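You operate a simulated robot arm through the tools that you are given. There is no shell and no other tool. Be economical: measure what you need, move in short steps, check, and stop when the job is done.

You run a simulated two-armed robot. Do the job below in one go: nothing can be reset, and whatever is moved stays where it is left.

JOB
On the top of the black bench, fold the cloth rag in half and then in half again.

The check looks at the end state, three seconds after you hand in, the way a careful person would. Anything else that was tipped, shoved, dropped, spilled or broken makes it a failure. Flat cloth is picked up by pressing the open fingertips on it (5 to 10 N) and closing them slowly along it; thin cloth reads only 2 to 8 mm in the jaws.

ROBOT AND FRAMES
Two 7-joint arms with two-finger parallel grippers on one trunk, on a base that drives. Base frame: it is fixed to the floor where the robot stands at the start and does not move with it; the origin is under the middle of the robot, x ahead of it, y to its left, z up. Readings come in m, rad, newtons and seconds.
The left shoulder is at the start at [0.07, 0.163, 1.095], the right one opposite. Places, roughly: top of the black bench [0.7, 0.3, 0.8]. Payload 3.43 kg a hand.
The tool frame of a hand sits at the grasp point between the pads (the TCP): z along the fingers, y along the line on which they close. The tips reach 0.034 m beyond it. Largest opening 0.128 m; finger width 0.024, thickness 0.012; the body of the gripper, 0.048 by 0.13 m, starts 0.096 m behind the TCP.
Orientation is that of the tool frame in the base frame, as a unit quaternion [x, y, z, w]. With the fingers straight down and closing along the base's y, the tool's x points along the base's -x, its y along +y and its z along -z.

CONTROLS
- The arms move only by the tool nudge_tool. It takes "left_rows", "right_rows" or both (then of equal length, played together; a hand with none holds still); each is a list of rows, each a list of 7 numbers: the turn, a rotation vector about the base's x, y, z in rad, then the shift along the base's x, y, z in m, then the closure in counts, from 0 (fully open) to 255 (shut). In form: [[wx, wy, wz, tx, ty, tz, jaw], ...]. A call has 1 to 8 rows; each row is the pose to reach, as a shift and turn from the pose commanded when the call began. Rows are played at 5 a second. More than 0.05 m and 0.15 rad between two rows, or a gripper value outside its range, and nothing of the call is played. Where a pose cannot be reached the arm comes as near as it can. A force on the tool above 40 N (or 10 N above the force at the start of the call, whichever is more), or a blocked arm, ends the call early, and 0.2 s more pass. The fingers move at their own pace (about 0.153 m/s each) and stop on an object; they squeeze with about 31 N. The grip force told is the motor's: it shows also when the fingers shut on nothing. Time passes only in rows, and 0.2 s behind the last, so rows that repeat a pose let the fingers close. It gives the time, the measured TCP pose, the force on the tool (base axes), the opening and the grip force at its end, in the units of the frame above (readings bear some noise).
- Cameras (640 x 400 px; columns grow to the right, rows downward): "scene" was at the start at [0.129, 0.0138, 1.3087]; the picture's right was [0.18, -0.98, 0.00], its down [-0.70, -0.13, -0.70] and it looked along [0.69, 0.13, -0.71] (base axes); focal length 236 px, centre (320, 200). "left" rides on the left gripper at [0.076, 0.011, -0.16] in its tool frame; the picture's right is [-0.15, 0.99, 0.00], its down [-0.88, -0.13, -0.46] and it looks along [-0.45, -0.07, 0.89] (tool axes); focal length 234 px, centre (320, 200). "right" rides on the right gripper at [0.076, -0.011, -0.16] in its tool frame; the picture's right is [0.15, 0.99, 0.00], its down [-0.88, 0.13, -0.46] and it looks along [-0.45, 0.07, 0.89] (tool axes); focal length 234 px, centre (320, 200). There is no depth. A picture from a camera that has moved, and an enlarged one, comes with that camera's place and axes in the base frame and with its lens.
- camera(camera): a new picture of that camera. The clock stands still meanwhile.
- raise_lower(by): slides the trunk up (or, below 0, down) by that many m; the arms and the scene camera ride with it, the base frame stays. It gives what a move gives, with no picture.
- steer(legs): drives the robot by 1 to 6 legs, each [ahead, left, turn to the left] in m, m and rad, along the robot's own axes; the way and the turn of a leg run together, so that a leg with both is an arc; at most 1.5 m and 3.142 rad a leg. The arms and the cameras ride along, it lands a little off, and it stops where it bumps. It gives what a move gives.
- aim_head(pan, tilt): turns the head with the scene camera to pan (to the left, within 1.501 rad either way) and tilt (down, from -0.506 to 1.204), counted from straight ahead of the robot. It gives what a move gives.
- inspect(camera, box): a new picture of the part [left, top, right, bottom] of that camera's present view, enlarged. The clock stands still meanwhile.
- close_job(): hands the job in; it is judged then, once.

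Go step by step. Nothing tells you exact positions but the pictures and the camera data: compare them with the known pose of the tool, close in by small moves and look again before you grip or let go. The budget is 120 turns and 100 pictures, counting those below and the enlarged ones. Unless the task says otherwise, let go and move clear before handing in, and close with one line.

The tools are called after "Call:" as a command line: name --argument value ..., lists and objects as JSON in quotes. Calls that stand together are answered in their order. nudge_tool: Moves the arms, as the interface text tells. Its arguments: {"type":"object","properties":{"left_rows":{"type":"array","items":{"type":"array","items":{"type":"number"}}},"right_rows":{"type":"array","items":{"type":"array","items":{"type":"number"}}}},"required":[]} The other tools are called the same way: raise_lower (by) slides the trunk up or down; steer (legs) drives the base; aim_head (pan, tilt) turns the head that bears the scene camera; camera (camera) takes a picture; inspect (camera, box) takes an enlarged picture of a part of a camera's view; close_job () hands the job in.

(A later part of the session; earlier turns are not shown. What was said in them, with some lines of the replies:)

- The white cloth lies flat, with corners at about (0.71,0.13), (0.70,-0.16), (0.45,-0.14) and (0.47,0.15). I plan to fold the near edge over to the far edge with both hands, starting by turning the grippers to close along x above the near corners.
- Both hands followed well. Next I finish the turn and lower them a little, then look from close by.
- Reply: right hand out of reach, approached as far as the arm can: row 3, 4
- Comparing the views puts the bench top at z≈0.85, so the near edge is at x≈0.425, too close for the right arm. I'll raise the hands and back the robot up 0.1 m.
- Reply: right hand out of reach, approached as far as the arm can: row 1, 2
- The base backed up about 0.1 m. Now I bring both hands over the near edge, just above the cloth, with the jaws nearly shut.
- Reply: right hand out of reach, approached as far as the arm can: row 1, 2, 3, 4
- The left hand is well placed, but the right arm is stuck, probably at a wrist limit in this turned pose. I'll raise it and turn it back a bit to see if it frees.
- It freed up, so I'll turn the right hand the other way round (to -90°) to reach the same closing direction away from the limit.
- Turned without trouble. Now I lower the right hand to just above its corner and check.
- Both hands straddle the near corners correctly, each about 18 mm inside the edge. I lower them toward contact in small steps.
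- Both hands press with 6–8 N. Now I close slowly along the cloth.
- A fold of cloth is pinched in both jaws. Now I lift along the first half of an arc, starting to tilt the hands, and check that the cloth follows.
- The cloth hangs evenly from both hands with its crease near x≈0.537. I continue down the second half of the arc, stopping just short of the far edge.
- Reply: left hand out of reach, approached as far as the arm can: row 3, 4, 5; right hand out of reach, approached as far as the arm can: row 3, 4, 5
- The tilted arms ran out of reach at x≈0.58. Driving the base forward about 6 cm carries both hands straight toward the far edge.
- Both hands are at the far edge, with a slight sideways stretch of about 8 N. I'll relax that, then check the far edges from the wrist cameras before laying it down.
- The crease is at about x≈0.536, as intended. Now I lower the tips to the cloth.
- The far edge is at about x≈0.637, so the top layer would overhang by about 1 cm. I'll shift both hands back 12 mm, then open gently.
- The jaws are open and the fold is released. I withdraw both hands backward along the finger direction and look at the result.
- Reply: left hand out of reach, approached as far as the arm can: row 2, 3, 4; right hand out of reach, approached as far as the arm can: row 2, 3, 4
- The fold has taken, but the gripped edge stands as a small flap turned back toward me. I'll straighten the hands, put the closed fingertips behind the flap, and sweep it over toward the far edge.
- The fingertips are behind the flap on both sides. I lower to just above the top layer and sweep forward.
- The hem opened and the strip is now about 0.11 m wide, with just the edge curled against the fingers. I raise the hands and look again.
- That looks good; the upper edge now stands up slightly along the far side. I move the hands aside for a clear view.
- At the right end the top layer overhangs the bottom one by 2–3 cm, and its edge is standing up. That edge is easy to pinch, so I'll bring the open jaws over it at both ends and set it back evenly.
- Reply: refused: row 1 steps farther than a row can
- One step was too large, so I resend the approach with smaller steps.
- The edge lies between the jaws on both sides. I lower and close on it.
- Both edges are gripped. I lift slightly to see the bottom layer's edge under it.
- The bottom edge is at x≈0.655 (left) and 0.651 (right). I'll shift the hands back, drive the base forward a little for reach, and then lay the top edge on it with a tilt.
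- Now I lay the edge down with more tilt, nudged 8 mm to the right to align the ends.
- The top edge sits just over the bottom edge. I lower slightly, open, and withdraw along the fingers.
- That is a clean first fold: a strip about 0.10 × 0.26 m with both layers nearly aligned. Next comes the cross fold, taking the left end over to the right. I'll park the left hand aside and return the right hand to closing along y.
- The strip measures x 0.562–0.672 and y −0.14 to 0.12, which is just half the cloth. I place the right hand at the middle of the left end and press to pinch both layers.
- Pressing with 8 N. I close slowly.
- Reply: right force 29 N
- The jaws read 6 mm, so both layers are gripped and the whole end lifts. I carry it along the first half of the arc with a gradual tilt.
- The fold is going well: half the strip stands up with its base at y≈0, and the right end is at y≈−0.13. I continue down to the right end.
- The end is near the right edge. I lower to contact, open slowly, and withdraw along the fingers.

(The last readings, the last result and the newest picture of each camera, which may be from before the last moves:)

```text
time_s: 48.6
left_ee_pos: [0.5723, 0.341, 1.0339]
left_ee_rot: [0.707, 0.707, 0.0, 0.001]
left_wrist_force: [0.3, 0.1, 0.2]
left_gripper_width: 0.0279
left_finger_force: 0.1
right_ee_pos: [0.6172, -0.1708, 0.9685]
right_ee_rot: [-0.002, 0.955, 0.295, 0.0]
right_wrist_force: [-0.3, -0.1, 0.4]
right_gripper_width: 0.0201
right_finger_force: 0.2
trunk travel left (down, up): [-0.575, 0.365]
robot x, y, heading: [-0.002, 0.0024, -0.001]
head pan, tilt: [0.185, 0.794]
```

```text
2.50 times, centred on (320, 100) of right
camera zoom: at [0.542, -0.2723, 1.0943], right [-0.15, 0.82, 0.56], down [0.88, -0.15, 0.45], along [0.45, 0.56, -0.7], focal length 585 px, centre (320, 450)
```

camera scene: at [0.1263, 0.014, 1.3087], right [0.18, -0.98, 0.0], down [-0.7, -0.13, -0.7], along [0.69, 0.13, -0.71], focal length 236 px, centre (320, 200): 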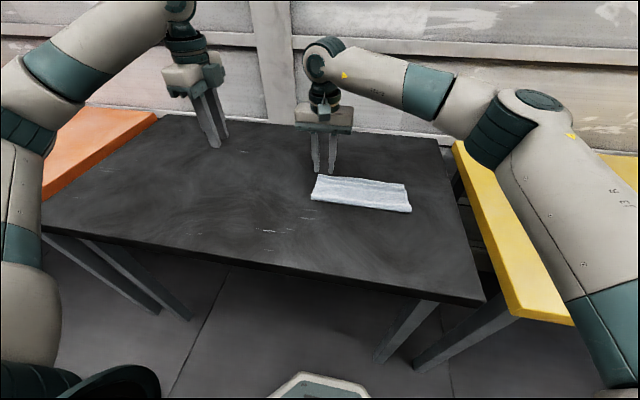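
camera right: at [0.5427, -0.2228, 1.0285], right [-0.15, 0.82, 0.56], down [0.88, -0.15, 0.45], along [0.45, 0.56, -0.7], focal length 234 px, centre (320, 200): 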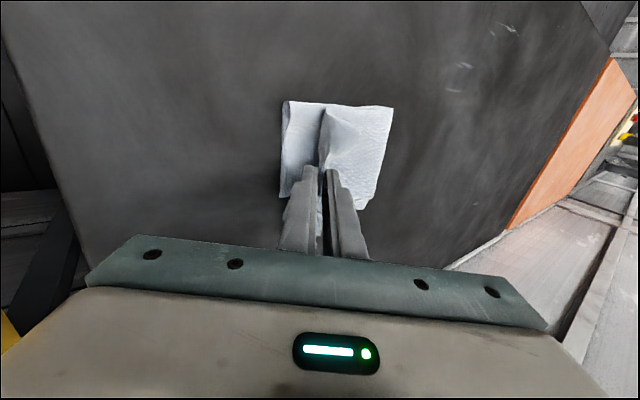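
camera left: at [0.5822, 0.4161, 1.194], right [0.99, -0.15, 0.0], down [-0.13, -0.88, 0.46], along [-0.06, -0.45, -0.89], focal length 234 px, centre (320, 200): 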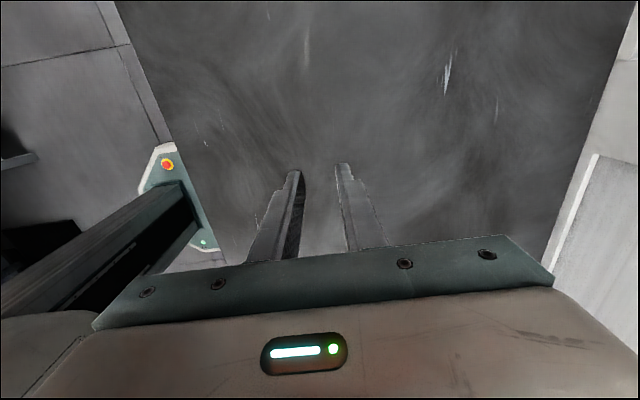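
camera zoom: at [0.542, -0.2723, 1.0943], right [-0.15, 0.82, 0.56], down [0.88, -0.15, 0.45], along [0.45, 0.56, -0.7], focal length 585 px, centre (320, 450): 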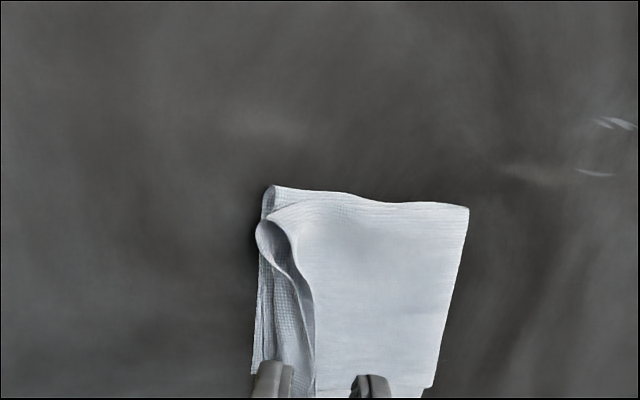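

The quarter fold is formed, and only the gripped end stands up along the right side. I straighten the hand, place it just left of the standing edge, and sweep it down to the right.

Call:
nudge_tool --right_rows '[[-0.13, 0, 0, 0.01, 0.02, 0.02, 255], [-0.26, 0, 0, 0.02, 0.04, 0.025, 255], [-0.39, 0, 0, 0.03, 0.06, 0.025, 255], [-0.5, 0, 0, 0.033, 0.08, 0.025, 255], [-0.6, 0, 0, 0.033, 0.097, 0.01, 255], [-0.6, 0, 0, 0.033, 0.097, -0.03, 255], [-0.6, 0, 0, 0.033, 0.097, -0.065, 255]]'

Call:
camera --camera "right"

Call:
inspect --camera "scene" --box '[280, 120, 480, 245]'

```text
time_s: 50.2
left_ee_pos: [0.5727, 0.342, 1.0336]
left_ee_rot: [0.707, 0.707, 0.001, 0.0]
left_wrist_force: [0.7, 0.3, 0.2]
left_gripper_width: 0.0275
left_finger_force: 0.0
right_ee_pos: [0.6514, -0.0742, 0.9027]
right_ee_rot: [-0.002, 1.0, -0.001, -0.002]
right_wrist_force: [0.6, -0.4, 1.7]
right_gripper_width: 0.0
right_finger_force: 30.8
trunk travel left (down, up): [-0.575, 0.365]
robot x, y, heading: [-0.0033, 0.002, -0.003]
head pan, tilt: [0.185, 0.794]
```

```text
35 pictures are left
camera right: at [0.5754, -0.0863, 1.0626], right [-0.15, 0.99, 0.0], down [0.88, 0.13, 0.45], along [0.45, 0.07, -0.89], focal length 234 px, centre (320, 200)
```

right: 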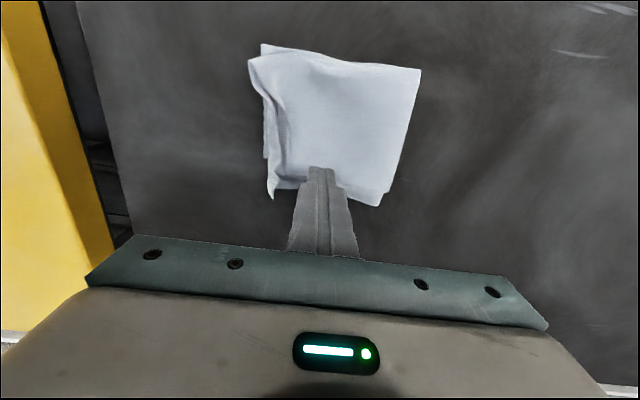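

```text
3.20 times, centred on (380, 182) of scene
camera zoom: at [0.1272, 0.014, 1.3087], right [0.18, -0.98, 0.0], down [-0.7, -0.13, -0.7], along [0.69, 0.13, -0.71], focal length 754 px, centre (128, 256)
```

zoom: 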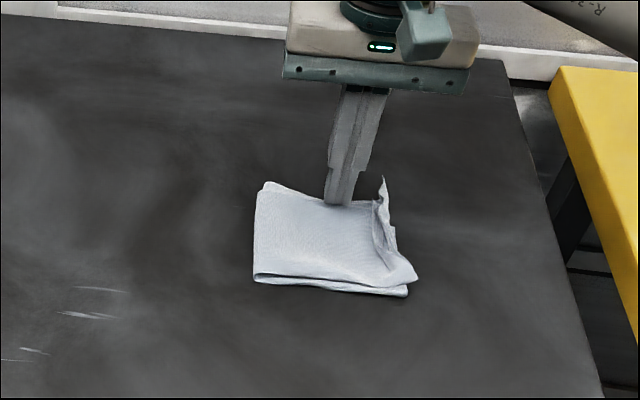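

Positioned left of the standing edge. I lower a little and sweep to the right.

Call:
nudge_tool --right_rows '[[0, 0, 0, 0, 0, -0.005, 255], [0, 0, 0, 0, -0.015, -0.006, 255], [0, 0, 0, 0, -0.03, -0.007, 255], [0, 0, 0, 0, -0.045, -0.008, 255], [0, 0, 0, 0, -0.06, -0.009, 255], [0, 0, 0, 0, -0.075, -0.009, 255], [0, 0, 0, 0, -0.09, -0.009, 255], [0, 0, 0, 0, -0.1, 0.015, 255]]'

Call:
camera --camera "right"

Call:
inspect --camera "scene" --box '[280, 120, 480, 245]'

```text
time_s: 52.0
left_ee_pos: [0.5711, 0.3414, 1.0338]
left_ee_rot: [0.707, 0.707, 0.001, 0.001]
left_wrist_force: [-0.2, 0.1, -0.2]
left_gripper_width: 0.0278
left_finger_force: 0.0
right_ee_pos: [0.6511, -0.1726, 0.9198]
right_ee_rot: [-0.001, 1.0, -0.002, -0.001]
right_wrist_force: [0.2, -0.4, 0.4]
right_gripper_width: 0.0
right_finger_force: 30.8
trunk travel left (down, up): [-0.575, 0.365]
robot x, y, heading: [-0.005, 0.0028, -0.002]
head pan, tilt: [0.185, 0.794]
```

```text
33 pictures are left
camera right: at [0.5749, -0.1862, 1.079], right [-0.15, 0.99, 0.0], down [0.88, 0.13, 0.45], along [0.45, 0.07, -0.89], focal length 234 px, centre (320, 200)
```

right: 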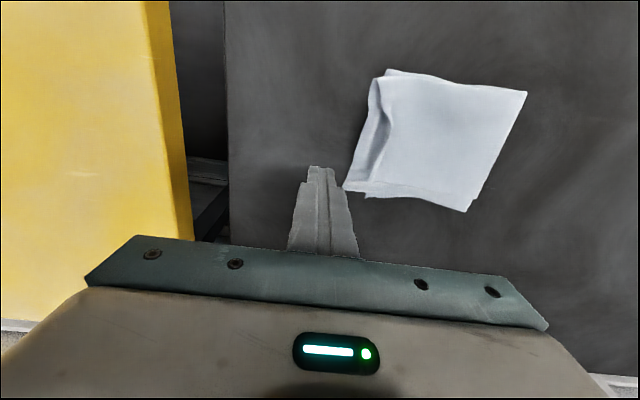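

```text
3.20 times, centred on (380, 182) of scene
camera zoom: at [0.1259, 0.014, 1.3087], right [0.18, -0.98, 0.0], down [-0.7, -0.13, -0.7], along [0.69, 0.13, -0.71], focal length 754 px, centre (128, 256)
```

zoom: 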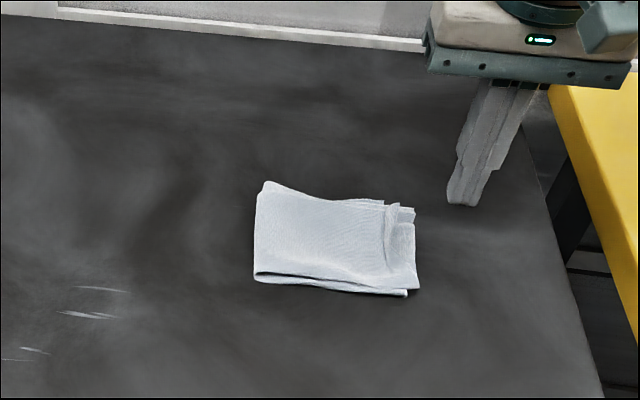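

The end now lies flat over the right edge, with a small wrinkle left. I take a closer look from above to judge it.

Call:
inspect --camera "right" --box '[310, 40, 550, 240]'

Call:
inspect --camera "scene" --box '[345, 165, 425, 220]'

```text
2.00 times, centred on (430, 140) of right
camera zoom: at [0.5749, -0.1862, 1.079], right [-0.15, 0.99, 0.0], down [0.88, 0.13, 0.45], along [0.45, 0.07, -0.89], focal length 468 px, centre (100, 320)
```

zoom: 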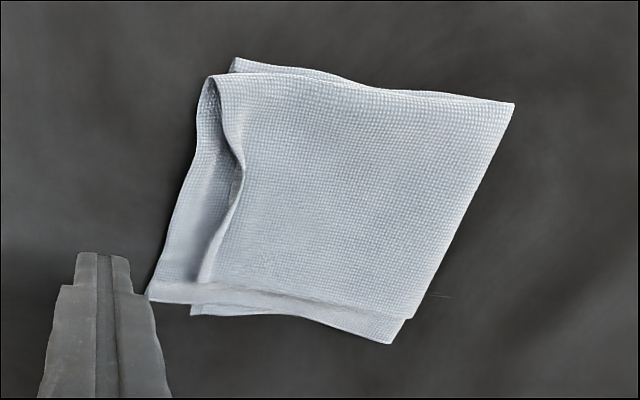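

```text
7.27 times, centred on (385, 192) of scene
camera zoom: at [0.1259, 0.014, 1.3087], right [0.18, -0.98, 0.0], down [-0.7, -0.13, -0.7], along [0.69, 0.13, -0.71], focal length 1714 px, centre (-153, 254)
```

zoom: 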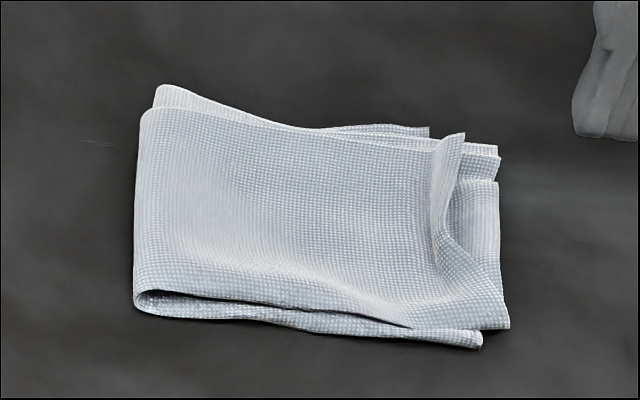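

The stack is good; one ridge remains near the right edge. I do one more gentle smoothing sweep across the middle of it.

Call:
nudge_tool --right_rows '[[0, 0, 0, 0, 0.03, 0.03, 255], [0, 0, 0, -0.015, 0.07, 0.03, 255], [0, 0, 0, -0.03, 0.1, 0.02, 255], [0, 0, 0, -0.03, 0.1, -0.015, 255], [0, 0, 0, -0.03, 0.1, -0.026, 255]]'

Call:
nudge_tool --right_rows '[[0, 0, 0, 0, -0.012, -0.001, 255], [0, 0, 0, 0, -0.024, -0.002, 255], [0, 0, 0, 0, -0.036, -0.003, 255], [0, 0, 0, 0, -0.048, -0.004, 255], [0, 0, 0, 0, -0.06, -0.004, 255], [0, 0, 0, 0, -0.075, -0.004, 255], [0, 0, 0, 0, -0.09, -0.002, 255], [0, 0, 0, 0, -0.11, 0.03, 255]]'

Call:
inspect --camera "right" --box '[310, 40, 550, 240]'

Call:
inspect --camera "scene" --box '[345, 165, 425, 220]'

```text
time_s: 53.2
left_ee_pos: [0.573, 0.3417, 1.0336]
left_ee_rot: [0.707, 0.708, 0.0, 0.001]
left_wrist_force: [-0.4, -0.3, -1.0]
left_gripper_width: 0.0274
left_finger_force: 0.1
right_ee_pos: [0.6226, -0.0719, 0.8931]
right_ee_rot: [-0.001, 1.0, -0.001, -0.001]
right_wrist_force: [0.1, -0.8, -0.5]
right_gripper_width: 0.0
right_finger_force: 31.3
trunk travel left (down, up): [-0.575, 0.365]
robot x, y, heading: [-0.0082, 0.0005, -0.006]
head pan, tilt: [0.185, 0.794]
```

```text
time_s: 55.0
left_ee_pos: [0.5707, 0.3408, 1.0352]
left_ee_rot: [0.707, 0.707, 0.001, 0.001]
left_wrist_force: [0.9, 0.2, 0.1]
left_gripper_width: 0.0275
left_finger_force: 0.1
right_ee_pos: [0.6213, -0.1842, 0.924]
right_ee_rot: [-0.001, 1.0, -0.001, 0.0]
right_wrist_force: [-0.7, 0.3, 0.0]
right_gripper_width: 0.0001
right_finger_force: 30.9
trunk travel left (down, up): [-0.575, 0.365]
robot x, y, heading: [-0.0009, -0.0012, 0.004]
head pan, tilt: [0.185, 0.794]
```

```text
2.00 times, centred on (430, 140) of right
camera zoom: at [0.5448, -0.1965, 1.0837], right [-0.15, 0.99, 0.0], down [0.88, 0.13, 0.45], along [0.45, 0.07, -0.89], focal length 468 px, centre (100, 320)
```

zoom: 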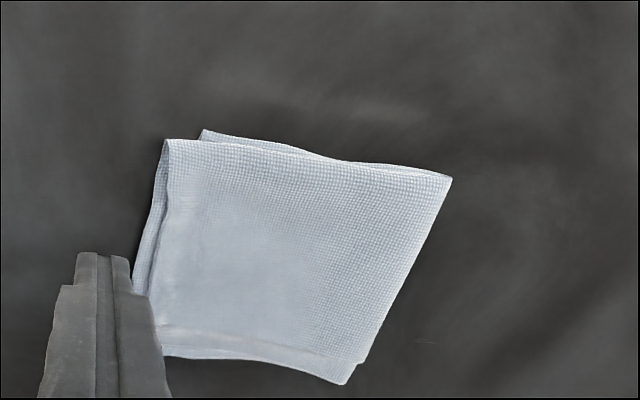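

```text
7.27 times, centred on (385, 192) of scene
camera zoom: at [0.1257, 0.0134, 1.3088], right [0.18, -0.98, 0.0], down [-0.7, -0.13, -0.7], along [0.69, 0.13, -0.71], focal length 1714 px, centre (-153, 254)
```

zoom: 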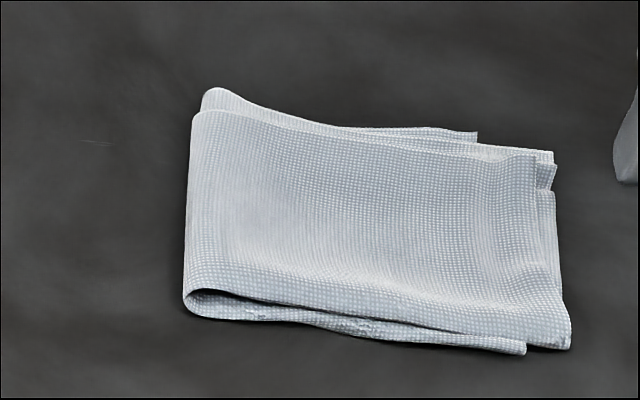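

The rag is now neatly folded into quarters. I move the right hand clear and take one last look.

Call:
nudge_tool --right_rows '[[0, 0, 0, 0, -0.02, 0.04, 255], [0, 0, 0, 0, -0.04, 0.08, 255], [0, 0, 0, 0, -0.06, 0.12, 255]]'

Call:
camera --camera "scene"

```text
time_s: 55.8
left_ee_pos: [0.5711, 0.3411, 1.0347]
left_ee_rot: [0.707, 0.707, 0.001, 0.001]
left_wrist_force: [-0.2, 0.1, 0.3]
left_gripper_width: 0.0276
left_finger_force: 0.1
right_ee_pos: [0.6201, -0.2447, 1.0454]
right_ee_rot: [-0.002, 1.0, -0.001, -0.002]
right_wrist_force: [-0.2, -0.4, -0.7]
right_gripper_width: 0.0
right_finger_force: 31.3
trunk travel left (down, up): [-0.575, 0.365]
robot x, y, heading: [-0.0026, -0.0016, 0.003]
head pan, tilt: [0.185, 0.794]
```

```text
27 pictures are left
camera scene: at [0.1258, 0.0136, 1.3087], right [0.18, -0.98, 0.0], down [-0.7, -0.13, -0.7], along [0.69, 0.13, -0.71], focal length 236 px, centre (320, 200)
```

scene: 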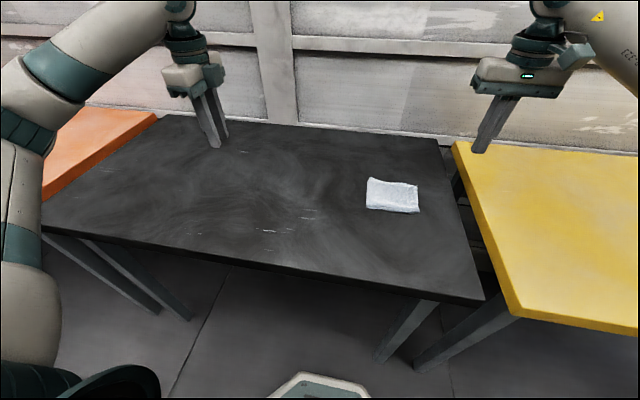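

The rag lies folded in quarters on the black bench, both hands are clear, and nothing else has moved, so I hand in.

Call:
close_job

```text
The job is handed in.
```

The cloth rag is folded in half and then in half again on top of the black bench. The layers line up to within about 1–2 cm and the left fold is still slightly rounded; both hands are clear and nothing else was disturbed.
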